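You operate a simulated robot arm through the tools that you are given. There is no shell and no other tool.

The job below is to be done with a simulated robot arm. You get a single attempt, and the scene is never put back.

JOB
Plug the red tube end into 1 A and the blue one into 1 B, then test cylinder 1.
Fine: vent shut and air on after both tubes; one stroke out and back in.
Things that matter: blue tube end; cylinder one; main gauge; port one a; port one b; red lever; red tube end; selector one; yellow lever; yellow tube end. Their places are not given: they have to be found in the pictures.

Only the result counts: the job must be done as asked and must still hold three seconds after the hand-in. Knocking over, shifting, dropping, spilling or breaking anything else fails it.

ROBOT AND FRAMES
A 7-joint arm with a three-finger gripper, fixed in place. Base frame: the origin is on the floor under the middle of its stand, x ahead of it, y to its left, z up; the work surface is at about z = 880. Units: mm, degrees, N and s.
It reaches about 1342 mm from its shoulder. Its first joint turns from -166.0 to 166.0 degrees. Payload 2.69 kg.
The tool frame sits at the grasp point between the pads (the TCP): z along the fingers, y along the line on which they close. The tips reach 30 mm beyond it. The gripper opens to 128 mm; its body begins 117 mm behind the TCP.
Orientation is that of the tool frame in the base frame, as [roll, pitch, yaw] about the fixed x, y, z axes, in that order (R = Rz(yaw) Ry(pitch) Rx(roll)). With the fingers straight down and closing along the base's y, the tool's x points along the base's -x, its y along +y and its z along -z.

CONTROLS
- The arm moves only by the tool drive_tool. Its argument "deltas" is one flat list of numbers, 7 for each row, row after row: the turn, a rotation vector about the base's x, y, z in degrees, then the shift along the base's x, y, z in mm, then the gripper command, from -1 (shut) to 1 (fully open), values between in proportion. In form: [ax, ay, az, x, y, z, claw, ax, ay, az, x, y, z, claw, ...]. A call has 1 to 20 rows; each row shifts and turns the commanded pose from where the row before left it. A row lasts 0.2 s, in which the tool goes at most 50 mm and 8.6 degrees; a call with a longer step from one row to the next is refused whole, and so is a gripper value outside its range. Where a pose cannot be reached the arm comes as near as it can. A force on the tool above 90 N (or 10 N above the force at the start of the call, whichever is more), or a blocked arm, ends the call early, and 0.2 s more pass. Each finger travels about 127 mm/s and halts on what it meets, pressing with about 22 N; the grip force reading is that of the motor and also rises with nothing between the fingers. The clock runs only during rows and for 0.2 s after the last one: add rows that do not move to give the fingers time. It gives the time, the measured TCP pose, the force on the tool (base axes), the opening and the grip force at its end, in the units of the frame above (readings bear some noise), with the torque about the TCP (base axes, N m) and any sound that the robot's microphone picked up.
- Cameras (640 x 400 px; columns grow to the right, rows downward): "scene" is fixed at [219.6, 500.2, 1490.5]; the picture's right is [-0.11, -0.99, 0.00], its down [-0.39, 0.04, -0.92] and it looks along [0.92, -0.10, -0.39] (base axes); focal length 214 px, centre (320, 200). "wrist" rides on the gripper at [58, 54, -131] in the tool frame; the picture's right is [-0.68, 0.74, 0.00], its down [-0.62, -0.57, -0.55] and it looks along [-0.40, -0.37, 0.84] (tool axes); focal length 234 px, centre (320, 200).
- camera(camera): a new picture of that camera. It takes no simulated time.
- lift_body(by): moves the trunk up (or, below 0, down) by that many mm; the arm rides with it, the base frame stays. It gives what a move gives, with no picture.
- pixel_to_xyz(camera, pixels): there is no depth. For up to 12 entries [column, row, z] of the newest picture of that camera ("zoom" is the newest enlarged one), the place [x, y] in the base frame at which the ray of that pixel passes the height z, good to about 2 mm. It takes no simulated time.
- enlarge(camera, box): a new picture of the part [left, top, right, bottom] of that camera's present view, enlarged. It takes no simulated time.
- job_done(): hands the job in; it is judged then, once.

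Leave the gripper open and the arm clear of the work at the hand-in unless told otherwise.

The tools are called after "Call:" as a command line: name --argument value ..., lists and objects as JSON in quotes. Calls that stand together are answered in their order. drive_tool: Moves the arm, as the interface text tells. Its arguments: {"type":"object","properties":{"deltas":{"type":"array","items":{"type":"number"}}},"required":["deltas"]} The other tools are called the same way: lift_body (by) moves the trunk up or down; camera (camera) takes a picture; pixel_to_xyz (camera, pixels) gives the place at which the rays of pixels pass given heights; enlarge (camera, box) takes an enlarged picture of a part of a camera's view; job_done () hands the job in.

At the start:

```text
clock: 0.0
tool_pos: [632.9, 172.1, 1400.5]
tcp_rot: [-180.0, 0.0, 180.0]
contact_force: [0.7, -0.6, 0.7]
moment: [0.03, 0.01, 0.0]
finger_gap: 128.0
grasp_force: 0.2
trunk travel left (down, up): [-275.0, 75.0]
```

scene: 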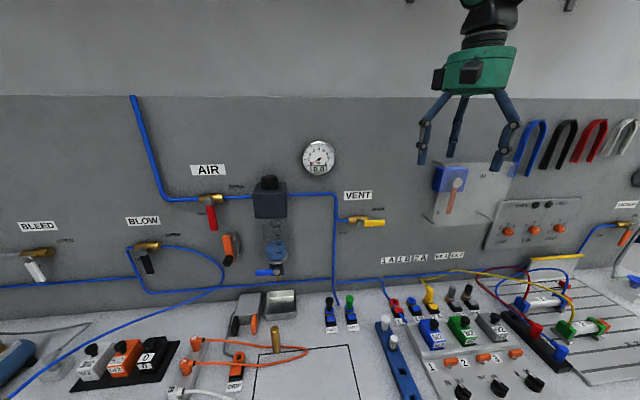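
wrist: 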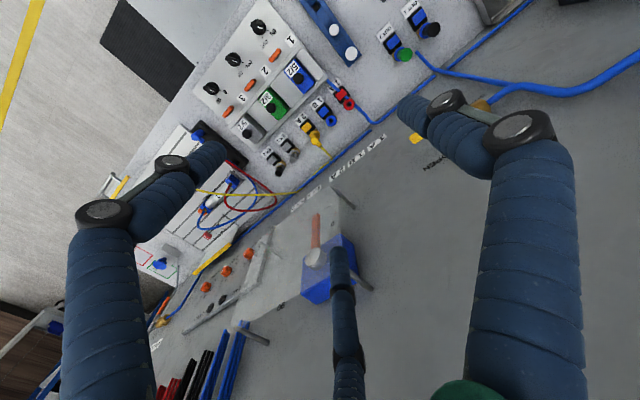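

I see a pneumatics bench: a wall with the AIR lever (red), VENT lever (yellow) and a gauge, plus a valve block and cylinders at right. I'll enlarge several parts of the scene first.

Call:
enlarge --camera "scene" --box '[360, 240, 520, 340]'

Call:
enlarge --camera "scene" --box '[480, 240, 640, 340]'

Call:
enlarge --camera "scene" --box '[400, 300, 560, 400]'

Call:
enlarge --camera "scene" --box '[180, 130, 400, 270]'

```text
4.00 times, centred on (440, 290) of scene
```

zoom: 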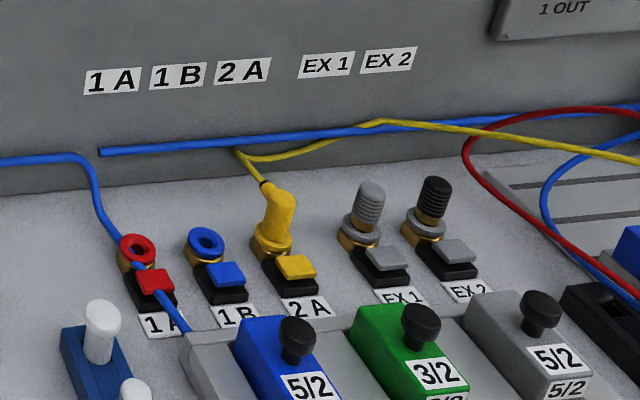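

```text
4.00 times, centred on (560, 290) of scene
```

zoom: 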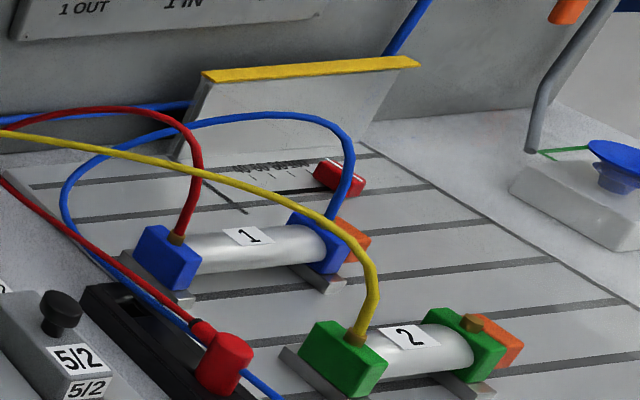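

```text
4.00 times, centred on (480, 350) of scene
```

zoom: 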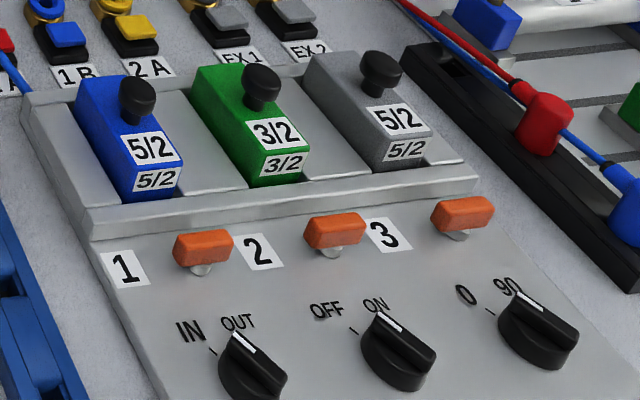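

```text
2.86 times, centred on (290, 200) of scene
```

zoom: 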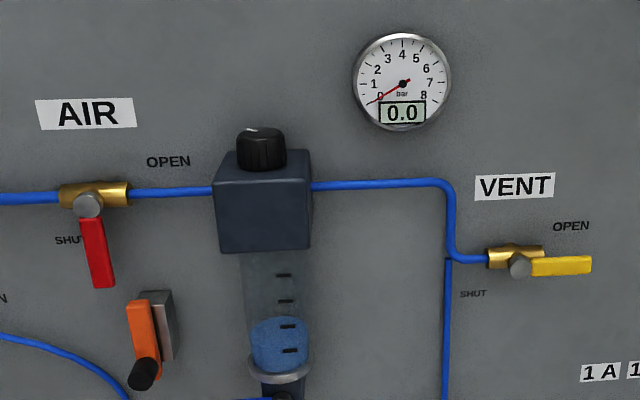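

Next, a closer look through the wrist camera at the same items.

Call:
enlarge --camera "wrist" --box '[180, 10, 340, 110]'

Call:
enlarge --camera "wrist" --box '[240, 70, 400, 170]'

Call:
enlarge --camera "wrist" --box '[130, 110, 290, 210]'

Call:
enlarge --camera "wrist" --box '[130, 180, 290, 280]'

```text
4.00 times, centred on (260, 60) of wrist
```

zoom: 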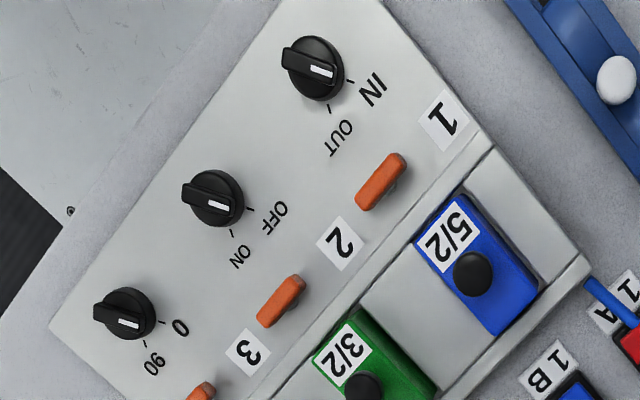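

```text
4.00 times, centred on (320, 120) of wrist
```

zoom: 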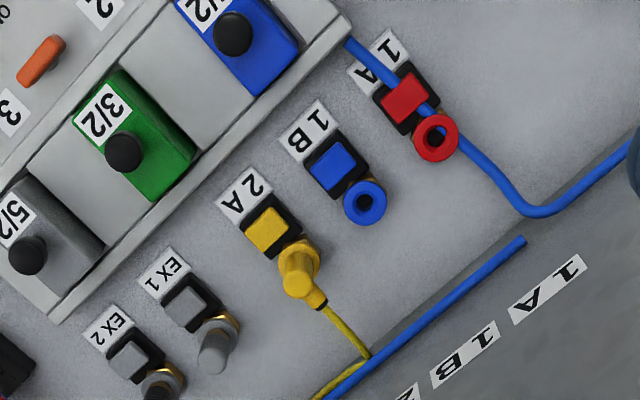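

```text
4.00 times, centred on (210, 160) of wrist
```

zoom: 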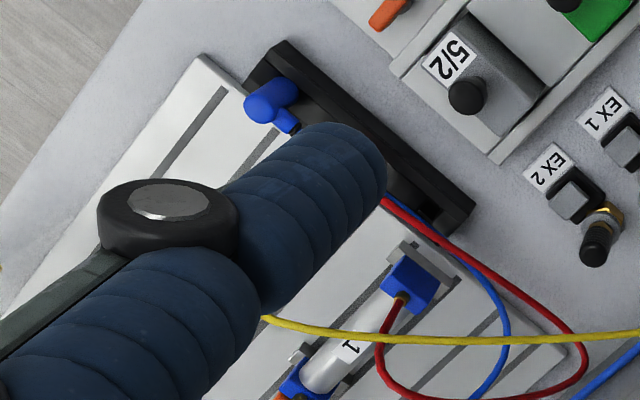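

```text
4.00 times, centred on (210, 230) of wrist
```

zoom: 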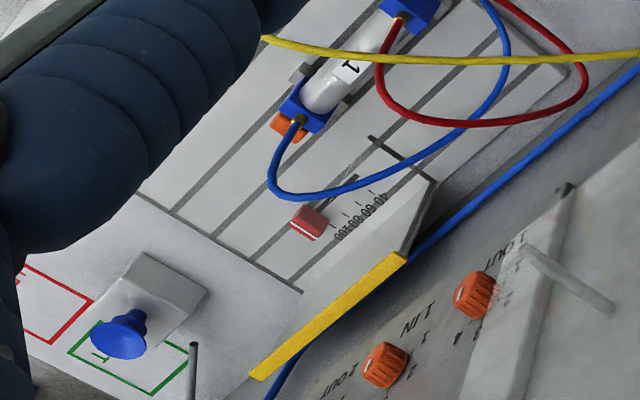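

Now I'll get rough places for the main items, at guessed heights.

Call:
pixel_to_xyz --camera "scene" --pixels '[[394.25, 301.75, 920], [411.5, 300, 920], [430, 290, 920], [536, 330.5, 920], [557, 350, 920], [462.5, 391, 930], [538, 304, 900], [394.25, 301.75, 900], [536, 330.5, 940], [557, 350, 940]]'

Call:
pixel_to_xyz --camera "wrist" --pixels '[[348.5, 105, 920], [331.5, 120.5, 920], [314, 138, 920], [258.5, 27, 930], [197, 135, 920], [348.5, 105, 900], [331.5, 120.5, 900], [258.5, 27, 910]]'

```text
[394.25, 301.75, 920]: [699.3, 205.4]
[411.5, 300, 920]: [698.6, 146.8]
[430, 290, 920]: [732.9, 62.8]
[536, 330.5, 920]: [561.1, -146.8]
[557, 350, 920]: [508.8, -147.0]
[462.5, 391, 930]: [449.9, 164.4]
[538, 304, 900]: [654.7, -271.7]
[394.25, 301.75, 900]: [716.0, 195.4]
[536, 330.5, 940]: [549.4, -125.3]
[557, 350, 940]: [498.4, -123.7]
```

```text
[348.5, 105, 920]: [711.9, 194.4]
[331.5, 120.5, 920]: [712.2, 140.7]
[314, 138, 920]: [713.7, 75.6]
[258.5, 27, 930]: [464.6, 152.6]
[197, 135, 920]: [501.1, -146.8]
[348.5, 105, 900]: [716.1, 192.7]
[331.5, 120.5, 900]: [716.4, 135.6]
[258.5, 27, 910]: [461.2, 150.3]
```

Triangulating the two views gives 1A near (716, 194, 900), 1B near (716, 136, 900), selector one near (460, 150, 906), and the loose tube ends near (500–560, −147). I'll move the hand above the tube-end rack to look closely.

Call:
drive_tool --deltas '[0, 0, 0, -15.4, -20.3, -24, 1, 0, 0, 0, -15.4, -20.3, -24, 1, 0, 0, 0, -15.4, -20.3, -24, 1, 0, 0, 0, -15.4, -20.3, -24, 1, 0, 0, 0, -15.4, -20.3, -24, 1, 0, 0, 0, -15.4, -20.3, -24, 1, 0, 0, 0, -15.4, -20.3, -24, 1, 0, 0, 0, -15.4, -20.3, -24, 1, 0, 0, 0, -15.4, -20.3, -24, 1, 0, 0, 0, -15.4, -20.3, -24, 1, 0, 0, 0, -15.4, -20.3, -24, 1, 0, 0, 0, -15.4, -20.3, -24, 1]'

Call:
camera --camera "wrist"

Call:
camera --camera "scene"

```text
clock: 2.6
tool_pos: [447.5, -73.1, 1112.5]
tcp_rot: [-179.9, 0.0, 180.0]
contact_force: [0.1, -0.2, -0.2]
moment: [0.02, 0.0, -0.02]
finger_gap: 127.8
grasp_force: 0.0
trunk travel left (down, up): [-275.0, 75.0]
```

```text
taken
```

wrist: 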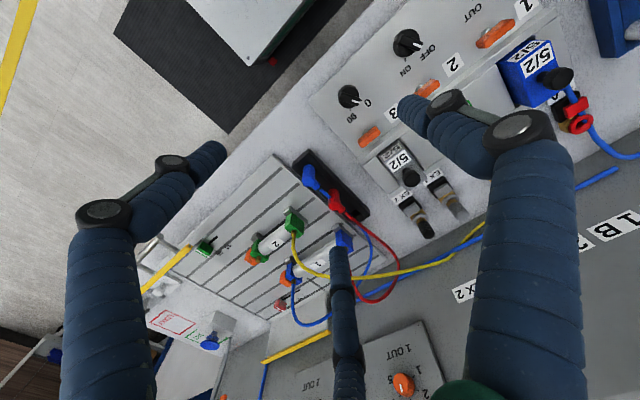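

```text
taken
```

scene: 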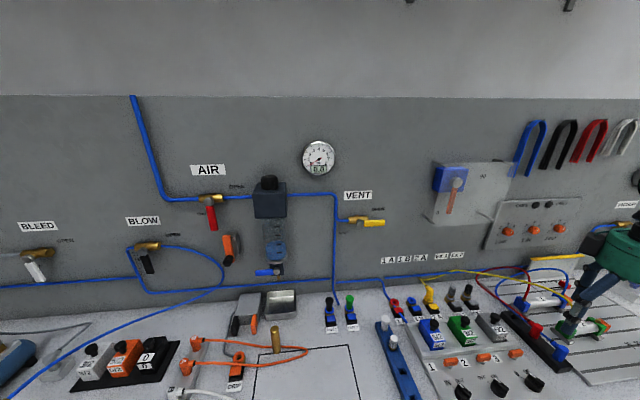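

Call:
enlarge --camera "wrist" --box '[270, 130, 390, 205]'

Call:
enlarge --camera "scene" --box '[500, 290, 612, 360]'

Call:
enlarge --camera "scene" --box '[370, 280, 466, 340]'

Call:
enlarge --camera "wrist" --box '[530, 70, 640, 140]'

```text
5.33 times, centred on (330, 168) of wrist
```

zoom: 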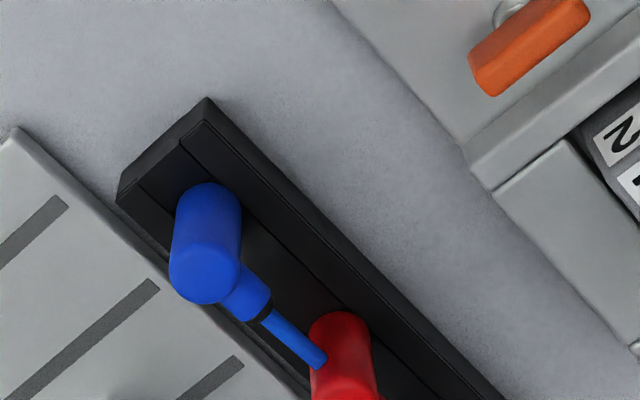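

```text
5.71 times, centred on (556, 325) of scene
```

zoom: 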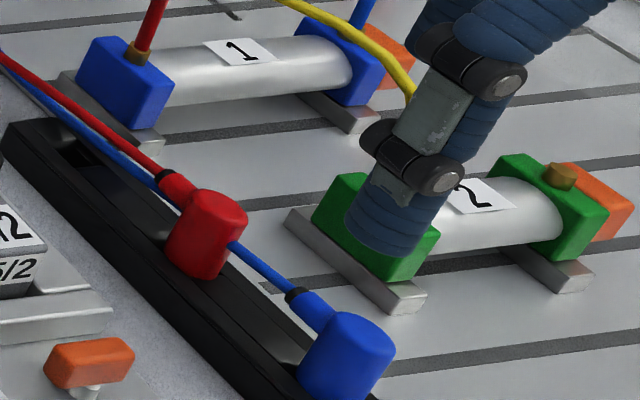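

```text
6.67 times, centred on (418, 310) of scene
```

zoom: 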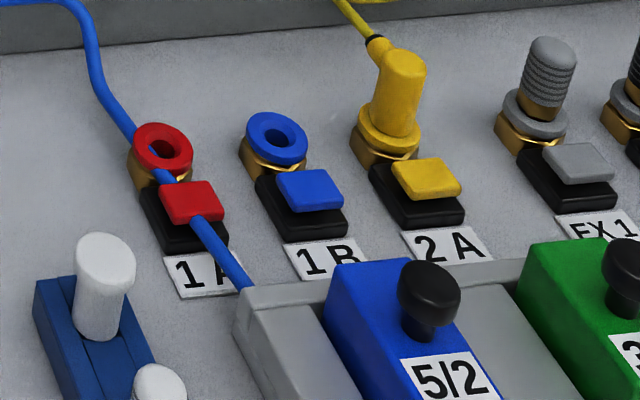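

```text
5.71 times, centred on (585, 105) of wrist
```

zoom: 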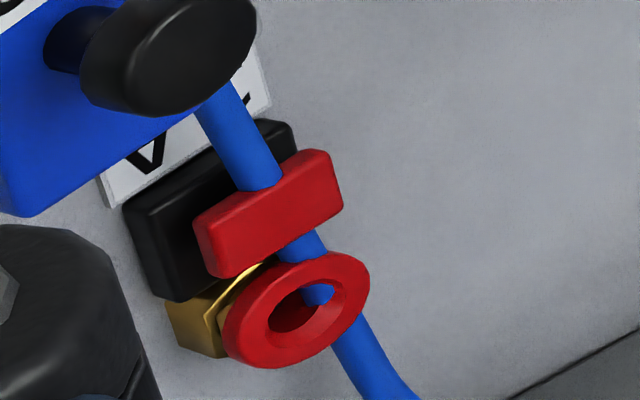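

The plugs stand upright in a black rack with tube stubs pointing toward the wall. I'll triangulate their tops, and the yellow plug's top in 2A for comparison.

Call:
pixel_to_xyz --camera "scene" --pixels '[[561.6, 348.6, 900], [561.6, 348.6, 920], [561.6, 348.6, 940], [538, 326.4, 900], [538, 326.4, 920], [538, 326.4, 940], [430.7, 288.2, 920], [430.7, 288.2, 940], [430.7, 288.2, 960]]'

Call:
pixel_to_xyz --camera "wrist" --pixels '[[308.1, 182.5, 900], [308.1, 182.5, 920], [308.1, 182.5, 940], [309.4, 168, 900], [309.4, 168, 890], [309.4, 168, 880]]'

```text
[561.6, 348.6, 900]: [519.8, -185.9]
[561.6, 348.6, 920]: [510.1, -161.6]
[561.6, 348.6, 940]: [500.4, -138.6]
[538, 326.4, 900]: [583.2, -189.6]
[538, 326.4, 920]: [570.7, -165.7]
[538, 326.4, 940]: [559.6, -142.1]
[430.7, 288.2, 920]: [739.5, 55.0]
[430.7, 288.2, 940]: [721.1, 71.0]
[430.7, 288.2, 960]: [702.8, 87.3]
```

```text
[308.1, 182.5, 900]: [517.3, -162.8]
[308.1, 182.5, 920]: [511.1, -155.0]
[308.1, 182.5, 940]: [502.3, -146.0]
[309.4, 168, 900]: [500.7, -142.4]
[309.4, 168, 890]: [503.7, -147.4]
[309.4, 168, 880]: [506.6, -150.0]
```

Blue's top is near (505, −149, 933) and red's near (562, −148, 935); the yellow plug's top when seated is about z = 941. Before gripping I want to know the fingers' shape when nearly shut, so I'll close them here in free air and look.

Call:
drive_tool --deltas '[0, 0, -7.5, 0, 0, 0, -0.6, 0, 0, -7.5, 0, 0, 0, -0.6, 0, 0, -7.5, 0, 0, 0, -0.6, 0, 0, -7.5, 0, 0, 0, -0.6, 0, 0, 0, 0, 0, 0, -0.6]'

Call:
camera --camera "wrist"

Call:
enlarge --camera "scene" --box '[480, 200, 640, 300]'

```text
clock: 3.8
tool_pos: [446.3, -72.5, 1111.5]
tcp_rot: [180.0, 0.0, 149.9]
contact_force: [0.9, 0.1, -0.2]
moment: [-0.01, 0.03, 0.0]
finger_gap: 25.8
grasp_force: 0.1
trunk travel left (down, up): [-275.0, 75.0]
```

```text
taken
```

wrist: 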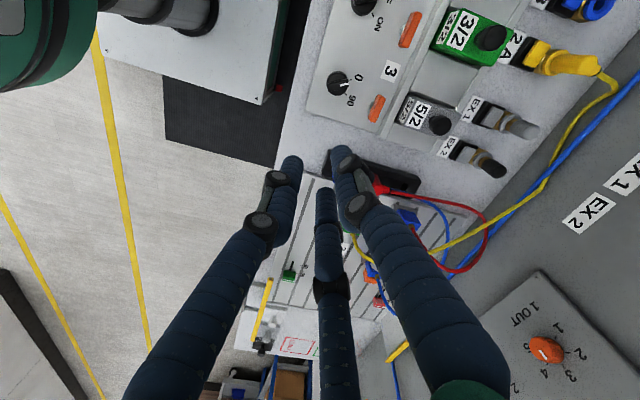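

```text
4.00 times, centred on (560, 250) of scene
```

zoom: 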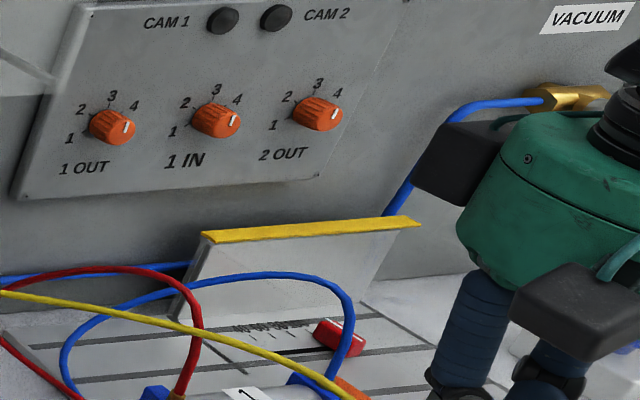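

At command −0.6 the gap is 25.8 mm and the three fingers converge evenly. The yaw is now 150, so the fingers sit at 60°, 180° and 300°, clear of the stubs that point to +x. Next I move above the blue plug with a mid opening to view it.

Call:
drive_tool --deltas '[0, 0, 0, 14.7, -19.1, -18, 0.2, 0, 0, 0, 14.7, -19.1, -18, 0.2, 0, 0, 0, 14.7, -19.1, -18, 0.2, 0, 0, 0, 14.7, -19.1, -18, 0.2, 0, 0, 0, 0, 0, 0, 0.2]'

Call:
camera --camera "wrist"

Call:
enlarge --camera "scene" --box '[500, 290, 612, 360]'

Call:
enlarge --camera "wrist" --box '[240, 80, 400, 180]'

```text
clock: 5.0
tool_pos: [506.1, -149.6, 1040.5]
tcp_rot: [179.9, 0.1, 149.9]
contact_force: [0.8, -1.0, 0.0]
moment: [0.04, 0.06, 0.0]
finger_gap: 76.6
grasp_force: 0.0
trunk travel left (down, up): [-275.0, 75.0]
```

```text
taken
```

wrist: 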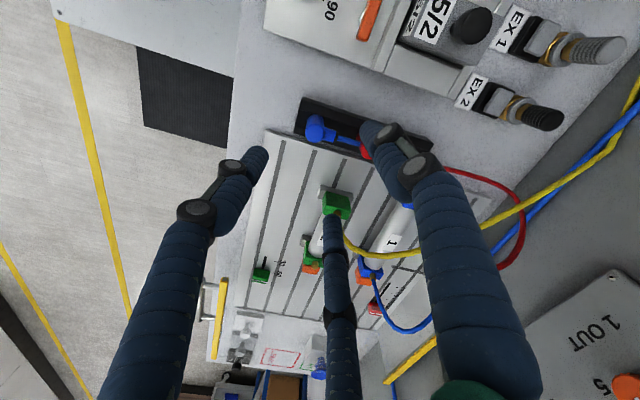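

```text
5.71 times, centred on (556, 325) of scene
```

zoom: 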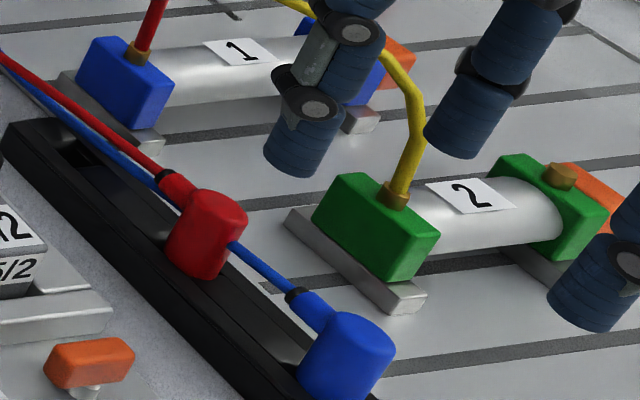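

```text
4.00 times, centred on (320, 130) of wrist
```

zoom: 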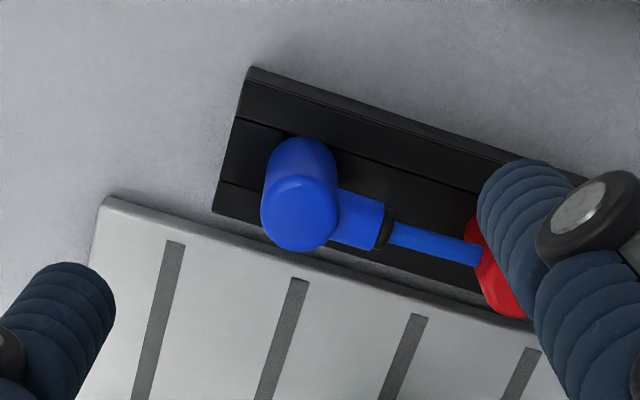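

The blue plug's top face is centred near wrist pixel (315, 133). I'll convert it at several heights, together with the scene view.

Call:
pixel_to_xyz --camera "zoom" --pixels '[[301, 213, 925], [301, 213, 933], [301, 213, 940], [300, 155, 890], [300, 155, 900], [360, 220, 920], [262, 210, 933], [340, 210, 933]]'

Call:
enlarge --camera "scene" --box '[520, 310, 600, 360]'

```text
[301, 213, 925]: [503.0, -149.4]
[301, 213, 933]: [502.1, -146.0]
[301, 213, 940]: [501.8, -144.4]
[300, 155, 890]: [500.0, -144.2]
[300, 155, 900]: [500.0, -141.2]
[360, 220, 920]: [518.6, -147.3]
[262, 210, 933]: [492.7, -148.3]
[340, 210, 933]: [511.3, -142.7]
```

```text
8.00 times, centred on (560, 335) of scene
```

zoom: 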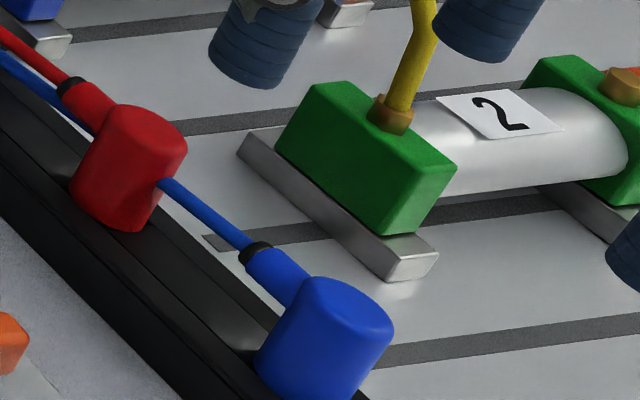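

Call:
pixel_to_xyz --camera "zoom" --pixels '[[347, 308, 925], [347, 308, 932], [347, 308, 940], [147, 128, 925], [147, 128, 932], [147, 128, 940], [318, 395, 893], [107, 212, 893]]'

```text
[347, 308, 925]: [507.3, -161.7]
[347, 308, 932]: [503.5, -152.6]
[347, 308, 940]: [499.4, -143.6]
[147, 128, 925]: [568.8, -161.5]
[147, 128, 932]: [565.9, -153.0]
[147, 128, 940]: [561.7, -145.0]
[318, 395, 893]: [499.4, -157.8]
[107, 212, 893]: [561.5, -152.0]
```

Blue is at about (501.5, −145.5) and red at about (562, −147), with tops near z = 938 and a diameter near 20 mm. Before gripping I want precise port places, so I'll lift and go look at ports 1A and 1B with the wrist camera.

Call:
drive_tool --deltas '[0, 0, 0, 0, 0, 35, 1, 0, 0, 0, 0, 0, 35, 1, 0, 0, 0, 20.5, 40.6, 0, 1, 0, 0, 0, 20.5, 40.6, 0, 1, 0, 0, 0, 20.5, 40.6, 0, 1, 0, 0, 0, 20.5, 40.6, 0, 1, 0, 0, 0, 20.5, 40.6, 0, 1, 0, 0, 0, 20.5, 40.6, 0, 1, 0, 0, 0, 20.5, 40.6, 0, 1, 0, 0, 0, 20.5, 40.6, 0, 1, 0, 0, 0, 20.5, 40.6, 0, 1, 0, 0, 0, 0, 0, -30, 1, 0, 0, 0, 0, 0, -30, 1, 0, 0, 0, 0, 0, 0, 1]'

Call:
camera --camera "wrist"

Call:
enlarge --camera "scene" --box '[370, 280, 450, 330]'

```text
clock: 8.0
tool_pos: [689.7, 216.7, 1050.6]
tcp_rot: [-180.0, 0.0, 150.0]
contact_force: [-0.2, 0.3, -0.5]
moment: [-0.01, 0.03, 0.02]
finger_gap: 127.9
grasp_force: 0.1
trunk travel left (down, up): [-275.0, 75.0]
```

```text
taken
```

wrist: 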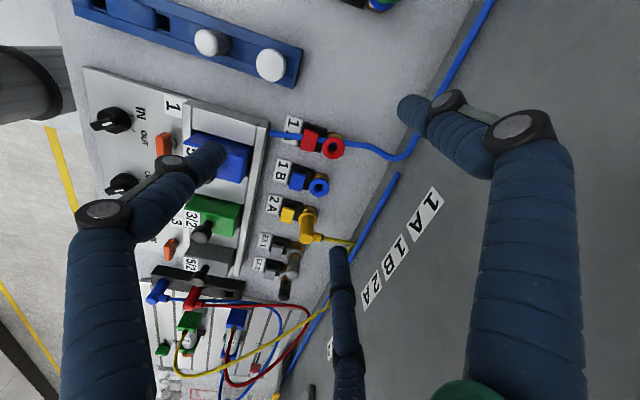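

```text
8.00 times, centred on (410, 305) of scene
```

zoom: 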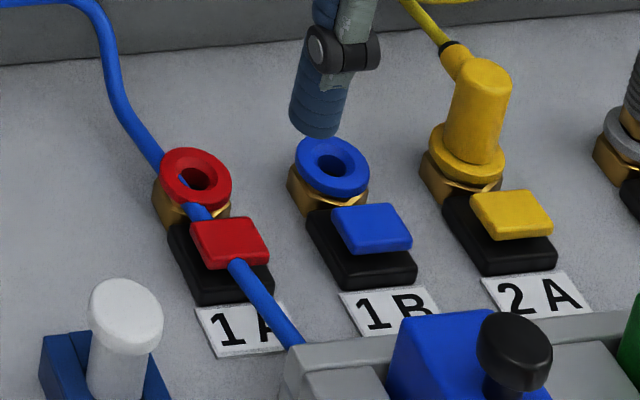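

Call:
enlarge --camera "wrist" --box '[240, 110, 368, 190]'

Call:
enlarge --camera "wrist" --box '[256, 160, 384, 240]'

```text
5.00 times, centred on (304, 150) of wrist
```

zoom: 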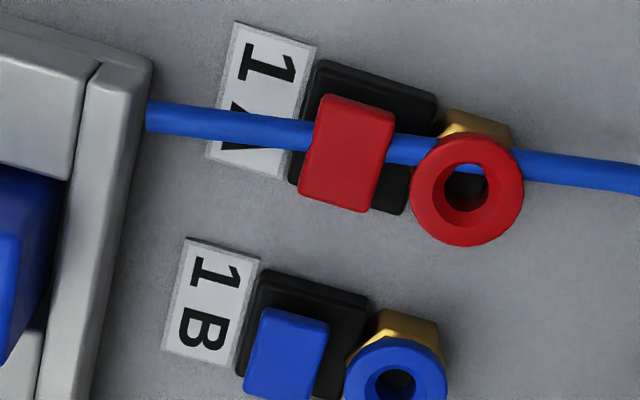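

```text
5.00 times, centred on (320, 200) of wrist
```

zoom: 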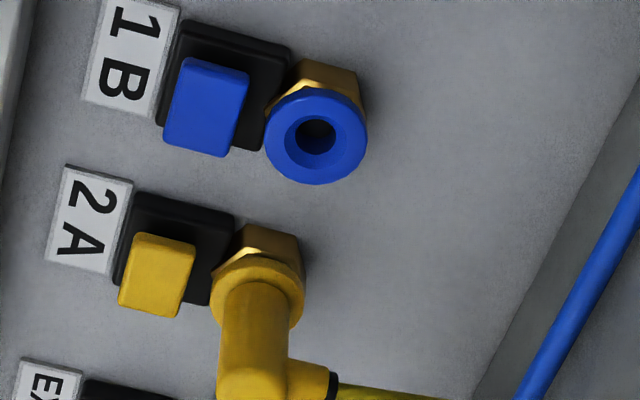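

Call:
pixel_to_xyz --camera "wrist" --pixels '[[333.4, 147.8, 900], [333.4, 147.8, 910], [333.4, 147.8, 920], [319.2, 187, 900], [319.2, 187, 910], [319.2, 187, 920], [290.4, 182.3, 900], [290.4, 182.3, 910], [309, 140.4, 900], [309, 140.4, 910]]'

Call:
pixel_to_xyz --camera "scene" --pixels '[[394.5, 302.25, 900], [394.5, 302.25, 910], [394.5, 302.25, 920], [411.4, 300.75, 900], [411.4, 300.75, 910], [411.4, 300.75, 920], [416.4, 308.5, 900], [416.4, 308.5, 910], [398.5, 310.5, 900], [398.5, 310.5, 910]]'

```text
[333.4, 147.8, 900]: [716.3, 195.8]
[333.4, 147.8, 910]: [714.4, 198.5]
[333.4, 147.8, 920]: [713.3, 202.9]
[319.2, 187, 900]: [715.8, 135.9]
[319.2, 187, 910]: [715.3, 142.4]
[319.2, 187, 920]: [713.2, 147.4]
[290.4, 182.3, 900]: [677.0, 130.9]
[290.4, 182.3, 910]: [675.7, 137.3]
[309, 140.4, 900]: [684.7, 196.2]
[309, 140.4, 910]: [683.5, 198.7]
```

```text
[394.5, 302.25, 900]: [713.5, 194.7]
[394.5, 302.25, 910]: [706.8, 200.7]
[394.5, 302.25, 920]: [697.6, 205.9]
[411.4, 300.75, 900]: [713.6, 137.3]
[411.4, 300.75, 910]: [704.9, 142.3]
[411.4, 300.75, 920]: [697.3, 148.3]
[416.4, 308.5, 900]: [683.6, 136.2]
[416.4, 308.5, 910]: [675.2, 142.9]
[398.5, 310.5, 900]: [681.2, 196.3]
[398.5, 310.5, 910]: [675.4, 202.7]
```

Ports work out at 1A ≈ (716, 195, 898) and 1B ≈ (715.5, 136, 899). Now I check for obstacles near the rack: the green cylinder cap and orange lever 3.

Call:
pixel_to_xyz --camera "scene" --pixels '[[555, 328, 920], [569, 339, 900], [572, 330, 920], [552, 329, 890], [514, 353, 920], [490, 318, 950], [490, 318, 930], [571, 344, 890]]'

Call:
pixel_to_xyz --camera "wrist" --pixels '[[190, 322, 920], [200, 250, 950], [240, 293, 895], [155, 287, 930], [190, 298, 930]]'

Call:
enlarge --camera "wrist" --box '[130, 220, 290, 320]'

```text
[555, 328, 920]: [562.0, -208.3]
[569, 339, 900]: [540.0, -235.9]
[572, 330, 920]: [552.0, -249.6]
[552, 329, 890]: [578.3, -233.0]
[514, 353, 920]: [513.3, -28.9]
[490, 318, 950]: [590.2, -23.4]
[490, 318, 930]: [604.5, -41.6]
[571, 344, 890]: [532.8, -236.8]
```

```text
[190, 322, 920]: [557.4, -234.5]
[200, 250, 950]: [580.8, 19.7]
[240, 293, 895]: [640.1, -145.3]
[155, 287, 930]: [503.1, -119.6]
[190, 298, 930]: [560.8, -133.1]
```

```text
4.00 times, centred on (210, 270) of wrist
```

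zoom: 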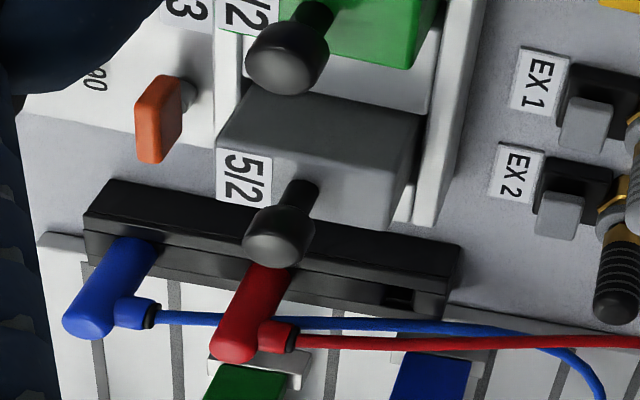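

Clear room exists around the plugs (green block starts near y = −208). Now I go back above blue and descend part-way with a 50 mm gap.

Call:
drive_tool --deltas '[0, 0, 0, 0, 0, 30, 1, 0, 0, 0, 0, 0, 30, 1, 0, 0, 0, -20.9, -40.24, 0, 0.5, 0, 0, 0, -20.9, -40.24, 0, 0.5, 0, 0, 0, -20.9, -40.24, 0, 0.5, 0, 0, 0, -20.9, -40.24, 0, 0.0, 0, 0, 0, -20.9, -40.24, 0, 0.0, 0, 0, 0, -20.9, -40.24, 0, 0.0, 0, 0, 0, -20.9, -40.24, 0, -0.2, 0, 0, 0, -20.9, -40.24, 0, -0.2, 0, 0, 0, -20.9, -40.24, 0, -0.2, 0, 0, 0, 0, 0, -30, -0.2, 0, 0, 0, 0, 0, -30, -0.2, 0, 0, 0, 0, 0, -30, -0.2, 0, 0, 0, 0, 0, -25, -0.2, 0, 0, 0, 0, 0, 0, -0.2]'

Call:
camera --camera "wrist"

Call:
enlarge --camera "scene" --box '[500, 290, 612, 360]'

```text
clock: 11.4
tool_pos: [504.4, -147.2, 995.2]
tcp_rot: [180.0, 0.1, 150.0]
contact_force: [-0.3, -0.1, -0.6]
moment: [-0.02, 0.05, -0.04]
finger_gap: 51.4
grasp_force: 0.0
trunk travel left (down, up): [-275.0, 75.0]
```

```text
taken
```

wrist: 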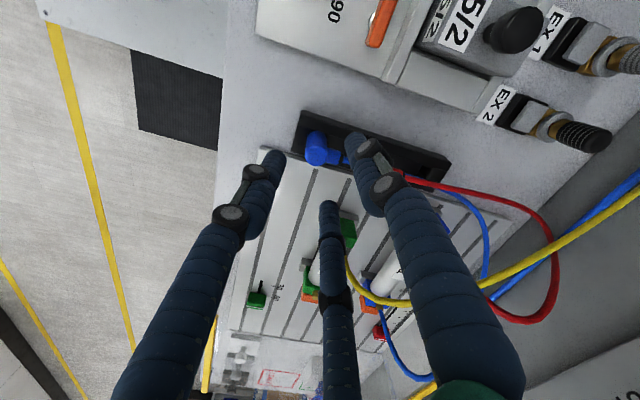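

```text
5.71 times, centred on (556, 325) of scene
```

zoom: 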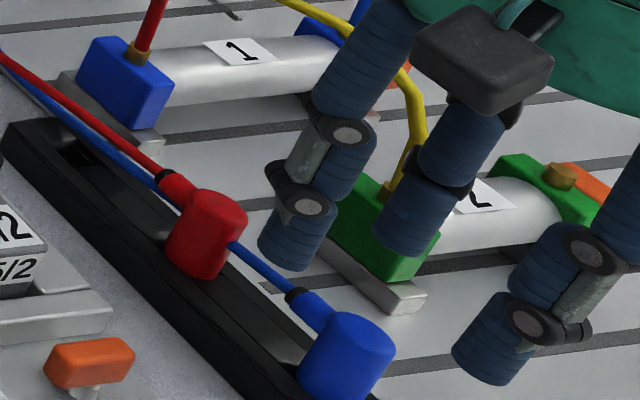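

The reading may carry about 1–2 mm of noise, so I'll hold still to read the pose again and enlarge the wrist view.

Call:
drive_tool --deltas '[0, 0, 0, 0, 0, 0, -0.2]'

Call:
enlarge --camera "wrist" --box '[256, 100, 384, 180]'

Call:
drive_tool --deltas '[0, 0, 0, 0, 0, 0, -0.2]'

Call:
drive_tool --deltas '[0, 0, 0, 0, 0, 0, -0.2]'

```text
clock: 11.8
tool_pos: [503.4, -146.8, 995.9]
tcp_rot: [-180.0, 0.0, 150.1]
contact_force: [0.1, 0.1, -0.4]
moment: [0.02, -0.02, -0.02]
finger_gap: 51.2
grasp_force: 0.1
trunk travel left (down, up): [-275.0, 75.0]
```

```text
5.00 times, centred on (320, 140) of wrist
```

zoom: 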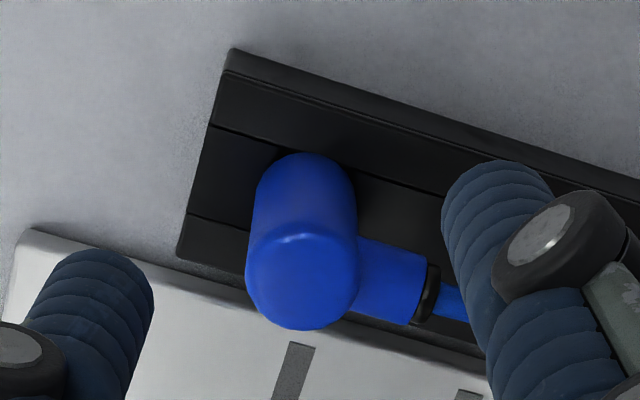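

```text
clock: 12.2
tool_pos: [503.5, -145.6, 995.5]
tcp_rot: [-180.0, 0.0, 150.0]
contact_force: [0.1, 0.4, -0.4]
moment: [-0.03, -0.02, 0.0]
finger_gap: 51.1
grasp_force: 0.0
trunk travel left (down, up): [-275.0, 75.0]
```

```text
clock: 12.6
tool_pos: [502.3, -147.3, 995.6]
tcp_rot: [180.0, 0.1, 150.0]
contact_force: [-0.1, 0.0, -0.5]
moment: [0.01, -0.03, -0.01]
finger_gap: 51.0
grasp_force: 0.0
trunk travel left (down, up): [-275.0, 75.0]
```

Call:
pixel_to_xyz --camera "zoom" --pixels '[[303, 278, 930], [303, 278, 935], [303, 278, 940], [246, 278, 938], [357, 278, 938], [390, 280, 925]]'

```text
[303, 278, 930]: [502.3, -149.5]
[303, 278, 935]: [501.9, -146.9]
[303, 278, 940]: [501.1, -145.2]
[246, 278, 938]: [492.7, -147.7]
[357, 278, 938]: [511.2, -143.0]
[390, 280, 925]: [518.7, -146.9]
```

Blue's axis is at (501.7, −146). I shift −1.7 mm in x and +0.5 in y, and descend to TCP z ≈ 939, so the tips are at about 909.

Call:
drive_tool --deltas '[0, 0, 0, -1.7, 0.5, -16, -0.2, 0, 0, 0, 0, 0, -16, -0.2, 0, 0, 0, 0, 0, -14, -0.2, 0, 0, 0, 0, 0, -10.5, -0.2, 0, 0, 0, 0, 0, 0, -0.2]'

Call:
camera --camera "wrist"

Call:
enlarge --camera "wrist" --box '[256, 130, 384, 210]'

Call:
enlarge --camera "scene" --box '[500, 300, 628, 380]'

```text
clock: 13.8
tool_pos: [501.4, -145.1, 938.4]
tcp_rot: [180.0, 0.0, 150.0]
contact_force: [-0.8, -0.3, 0.5]
moment: [0.0, 0.0, 0.0]
finger_gap: 51.2
grasp_force: 0.2
trunk travel left (down, up): [-275.0, 75.0]
```

```text
taken
```

wrist: 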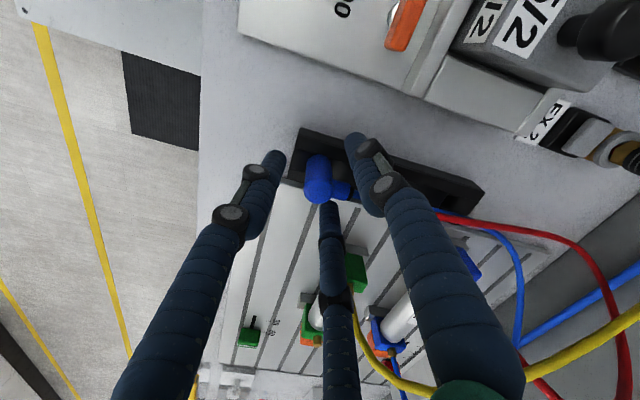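

```text
5.00 times, centred on (320, 170) of wrist
```

zoom: 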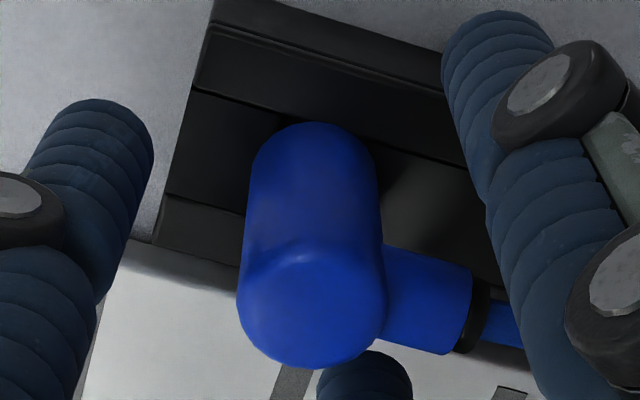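

```text
5.00 times, centred on (564, 340) of scene
```

zoom: 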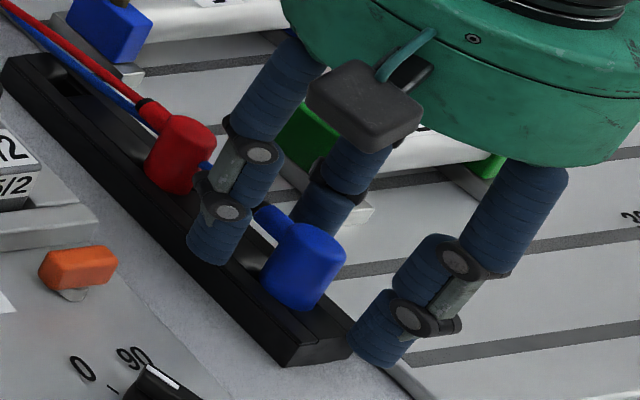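

The plug is centred between the fingers and its top is about level with the TCP. I close on it.

Call:
drive_tool --deltas '[0, 0, 0, 0, 0, 0, -0.5, 0, 0, 0, 0, 0, 0, -0.8, 0, 0, 0, 0, 0, 0, -1, 0, 0, 0, 0, 0, 0, -1, 0, 0, 0, 0, 0, 0, -1]'

Call:
enlarge --camera "wrist" --box '[256, 130, 384, 210]'

Call:
enlarge --camera "scene" --box '[500, 300, 628, 380]'

```text
clock: 15.0
tool_pos: [500.5, -146.6, 938.5]
tcp_rot: [180.0, 0.0, 150.0]
contact_force: [0.5, 0.5, 0.1]
moment: [0.0, 0.02, 0.04]
finger_gap: 18.2
grasp_force: 22.4
trunk travel left (down, up): [-275.0, 75.0]
```

```text
5.00 times, centred on (320, 170) of wrist
```

zoom: 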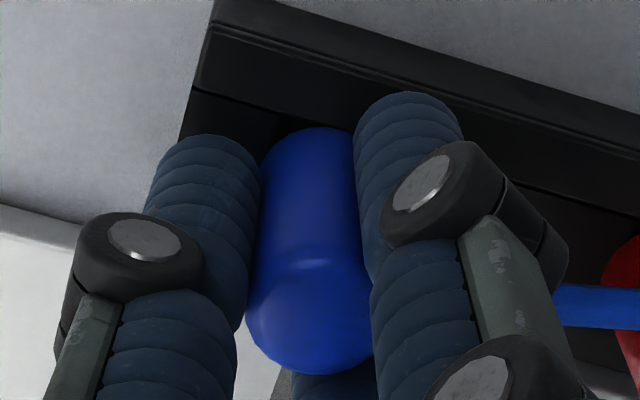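

```text
5.00 times, centred on (564, 340) of scene
```

zoom: 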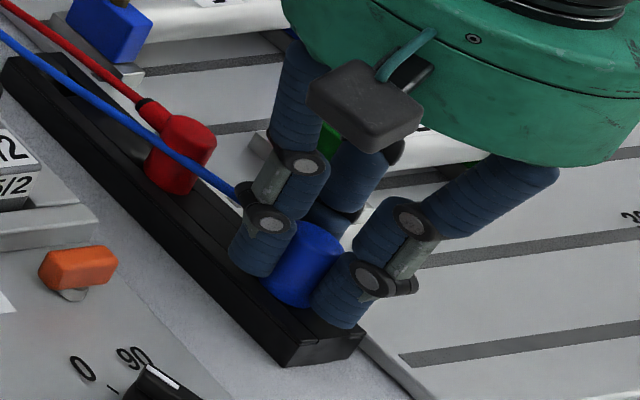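

Gripped: gap 18.2 mm at 22 N. I lift straight up.

Call:
drive_tool --deltas '[0, 0, 0, 0, 0, 10, -1, 0, 0, 0, 0, 0, 15, -1, 0, 0, 0, 0, 0, 20, -1, 0, 0, 0, 0, 0, 25, -1, 0, 0, 0, 0, 0, 25, -1, 0, 0, 0, 0, 0, 0, -1]'

Call:
camera --camera "scene"

Call:
enlarge --camera "scene" --box '[500, 260, 628, 340]'

Call:
camera --camera "wrist"

```text
clock: 16.4
tool_pos: [500.9, -145.1, 1034.4]
tcp_rot: [-180.0, 0.0, 150.0]
contact_force: [-0.3, 0.3, -0.5]
moment: [0.01, -0.01, 0.0]
finger_gap: 18.6
grasp_force: 22.1
trunk travel left (down, up): [-275.0, 75.0]
```

```text
taken
```

scene: 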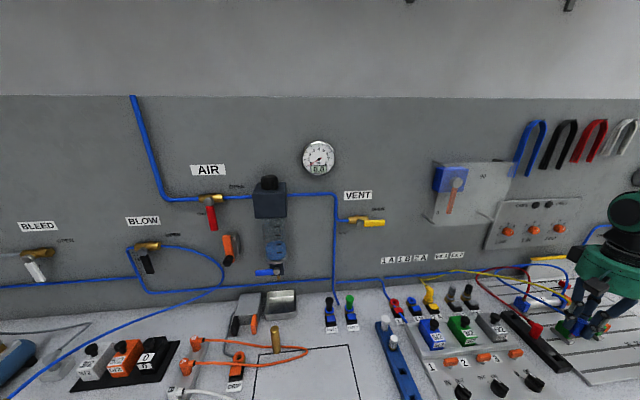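

```text
5.00 times, centred on (564, 300) of scene
```

zoom: 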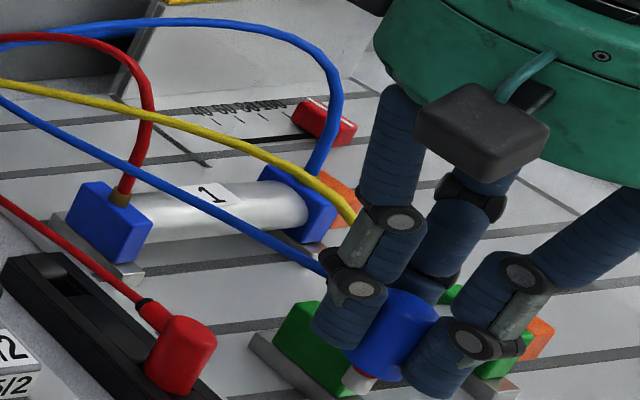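

```text
taken
```

wrist: 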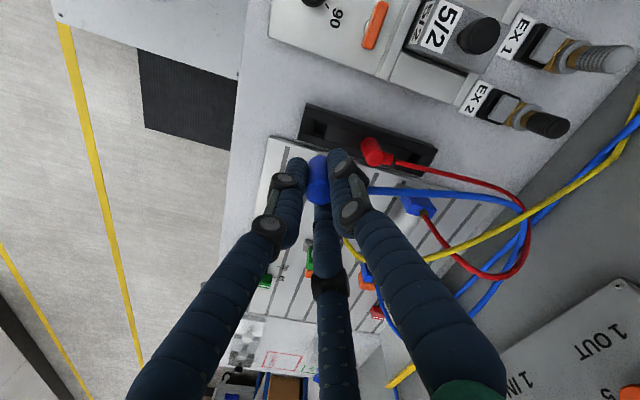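

The blue plug is free and its pale nose shows below. I raise a little more and carry it to above port 1B, keeping its orientation.

Call:
drive_tool --deltas '[0, 0, 0, 0, 0, 30, -1, 0, 0, 0, 21.4, 28.2, 0, -1, 0, 0, 0, 21.4, 28.2, 0, -1, 0, 0, 0, 21.4, 28.2, 0, -1, 0, 0, 0, 21.4, 28.2, 0, -1, 0, 0, 0, 21.4, 28.2, 0, -1, 0, 0, 0, 21.4, 28.2, 0, -1, 0, 0, 0, 21.4, 28.2, 0, -1, 0, 0, 0, 21.4, 28.2, 0, -1, 0, 0, 0, 21.4, 28.2, 0, -1, 0, 0, 0, 21.4, 28.2, 0, -1, 0, 0, 0, 0, 0, -30, -1, 0, 0, 0, 0, 0, -25, -1, 0, 0, 0, 0, 0, 0, -1]'

Call:
camera --camera "wrist"

Call:
enlarge --camera "scene" --box '[360, 250, 488, 330]'

Call:
drive_tool --deltas '[0, 0, 0, 0, 0, 0, -1]'

Call:
drive_tool --deltas '[0, 0, 0, 0, 0, 0, -1]'

Call:
drive_tool --deltas '[0, 0, 0, 0, 0, 0, -1]'

```text
clock: 18.5
tool_pos: [660.0, 80.6, 1061.5]
tcp_rot: [-179.3, -1.0, 149.8]
contact_force: [-63.8, -4.4, 27.5]
moment: [1.05, -12.39, 0.62]
finger_gap: 18.3
grasp_force: 22.3
trunk travel left (down, up): [-275.0, 75.0]
stopped in row 10: the force on the tool passed its limit at 139 N (the readings are from after the stop); the commanded pose is now the measured one
```

```text
taken
```

wrist: 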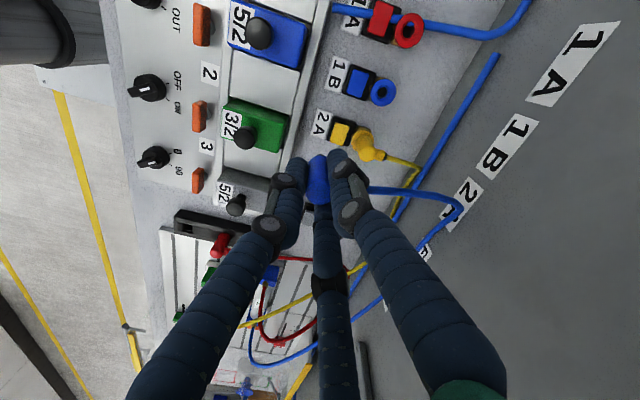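

```text
5.00 times, centred on (424, 290) of scene
```

zoom: 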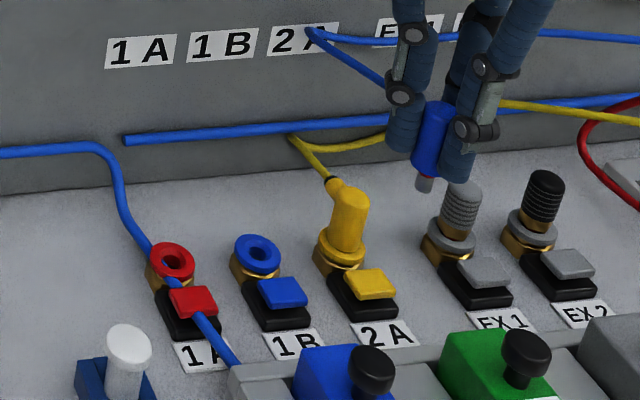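

```text
clock: 18.9
tool_pos: [660.5, 81.1, 1060.3]
tcp_rot: [-179.3, -0.8, 149.7]
contact_force: [-77.6, -12.0, 24.8]
moment: [2.23, -14.5, 0.38]
finger_gap: 18.2
grasp_force: 21.1
trunk travel left (down, up): [-275.0, 75.0]
```

```text
clock: 19.3
tool_pos: [660.1, 80.9, 1061.3]
tcp_rot: [-179.2, -0.8, 149.7]
contact_force: [-82.5, -11.5, 20.2]
moment: [2.14, -14.94, 0.5]
finger_gap: 18.3
grasp_force: 22.6
trunk travel left (down, up): [-275.0, 75.0]
```

```text
clock: 19.7
tool_pos: [660.4, 81.3, 1060.1]
tcp_rot: [-179.2, -0.9, 149.7]
contact_force: [-83.2, -10.5, 16.3]
moment: [2.04, -14.8, 0.53]
finger_gap: 18.1
grasp_force: 21.8
trunk travel left (down, up): [-275.0, 75.0]
```

Something at about z ≈ 1240 pushes the hand back with 80 N in −x, and it is likely the clear guard on the wall touching the gripper body or wrist. I back off in −x straight away.

Call:
drive_tool --deltas '[0, 0, 0, -15, 0, 0, -1, 0, 0, 0, -20, 0, 0, -1, 0, 0, 0, -20, 0, 0, -1, 0, 0, 0, 0, 0, 0, -1]'

Call:
camera --camera "scene"

Call:
enlarge --camera "scene" --box '[400, 120, 560, 220]'

Call:
camera --camera "wrist"

```text
clock: 20.7
tool_pos: [613.3, 82.4, 1059.8]
tcp_rot: [-179.5, -0.8, 149.7]
contact_force: [-1.0, 0.3, -1.1]
moment: [0.0, -0.01, 0.0]
finger_gap: 18.2
grasp_force: 21.3
trunk travel left (down, up): [-275.0, 75.0]
```

```text
taken
```

scene: 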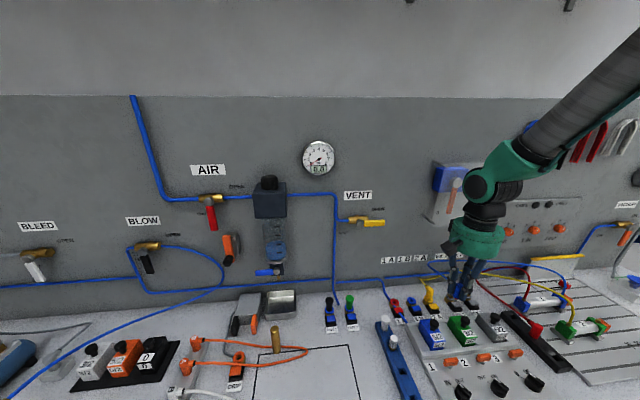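

```text
4.00 times, centred on (480, 170) of scene
```

zoom: 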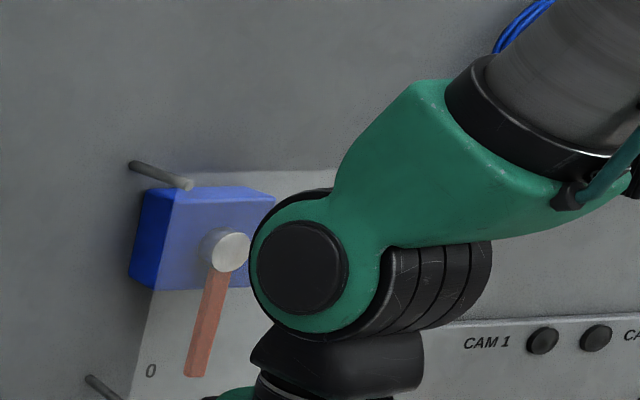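

```text
taken
```

wrist: 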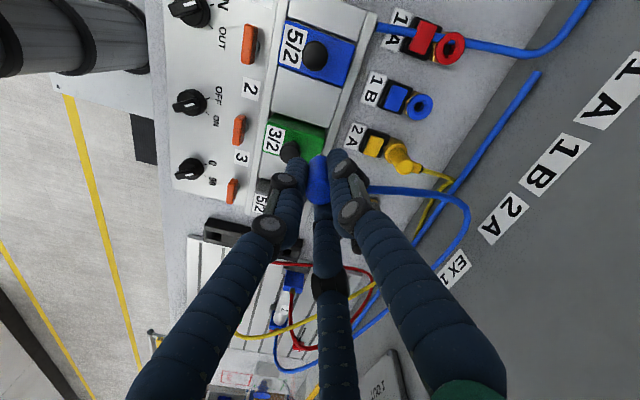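

The arm is free again (force near zero) and the plug is still held. The clear guard stands off the wall over the EX and 2A area, so I'll measure its edges before planning a safe path.

Call:
enlarge --camera "scene" --box '[410, 150, 490, 200]'

Call:
enlarge --camera "scene" --box '[410, 190, 490, 240]'

Call:
enlarge --camera "scene" --box '[410, 120, 570, 320]'

```text
8.00 times, centred on (450, 175) of scene
```

zoom: 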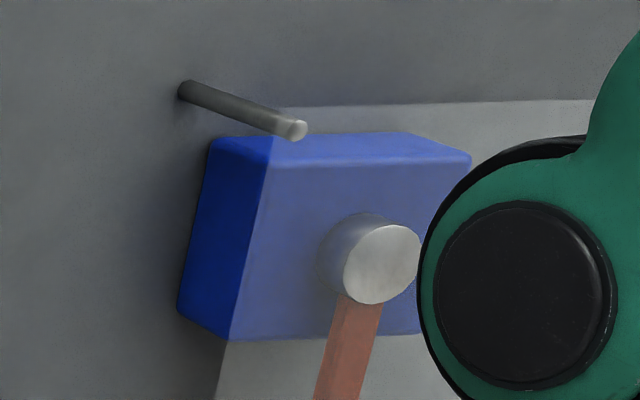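

```text
8.00 times, centred on (450, 215) of scene
```

zoom: 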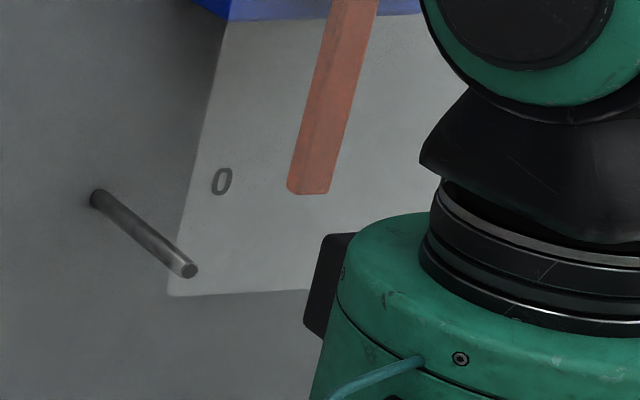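

```text
2.00 times, centred on (490, 220) of scene
```

zoom: 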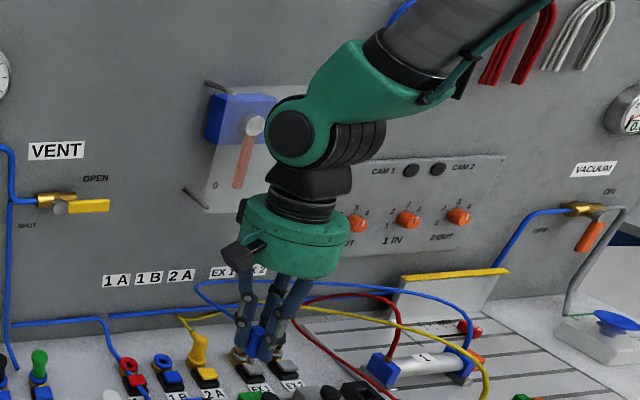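

The guard sits at x ≈ 757, with its left edge at y ≈ 100 and its bottom at z ≈ 1156. A side box on the hand, toward +x, touched it. I'll go around its left edge: shift to y ≈ 165 at the present x, with a ~3° lean of the wrist away from the wall, and re-read the pose.

Call:
drive_tool --deltas '[0, -1, 0, 0, 21, 0, -1, 0, -1, 0, 0, 21, 0, -1, 0, -1, 0, 0, 21, 0, -1, 0, -0.9, 0, 0, 20, 0, -1, 0, 0, 0, 0, 0, 0, -1]'

Call:
drive_tool --deltas '[0, 0, 0, 0, 0, 0, -1]'

Call:
drive_tool --deltas '[0, 0, 0, 0, 0, 0, -1]'

Call:
enlarge --camera "scene" --box '[330, 200, 490, 300]'

```text
clock: 21.9
tool_pos: [611.6, 165.2, 1058.7]
tcp_rot: [178.7, 2.6, 149.6]
contact_force: [0.8, -0.3, 0.4]
moment: [-0.04, -0.01, -0.03]
finger_gap: 18.4
grasp_force: 22.5
trunk travel left (down, up): [-275.0, 75.0]
```

```text
clock: 22.3
tool_pos: [612.5, 165.0, 1059.3]
tcp_rot: [178.7, 2.4, 149.6]
contact_force: [-0.2, -0.7, -0.1]
moment: [-0.02, -0.03, -0.02]
finger_gap: 18.3
grasp_force: 21.9
trunk travel left (down, up): [-275.0, 75.0]
```

```text
clock: 22.7
tool_pos: [612.3, 164.3, 1058.5]
tcp_rot: [178.7, 2.6, 149.6]
contact_force: [-0.6, -0.5, -0.2]
moment: [0.01, -0.04, 0.0]
finger_gap: 18.4
grasp_force: 22.2
trunk travel left (down, up): [-275.0, 75.0]
```

```text
4.00 times, centred on (410, 250) of scene
```

zoom: 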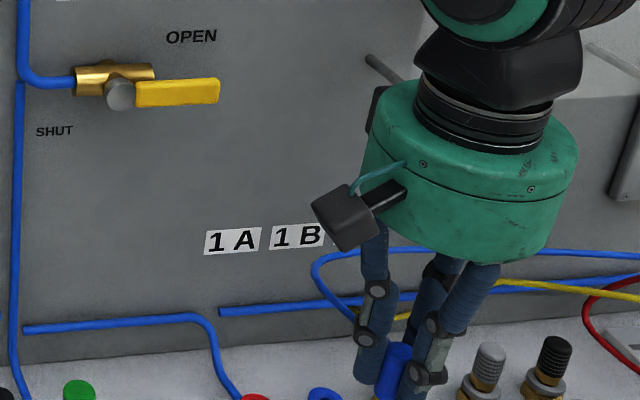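

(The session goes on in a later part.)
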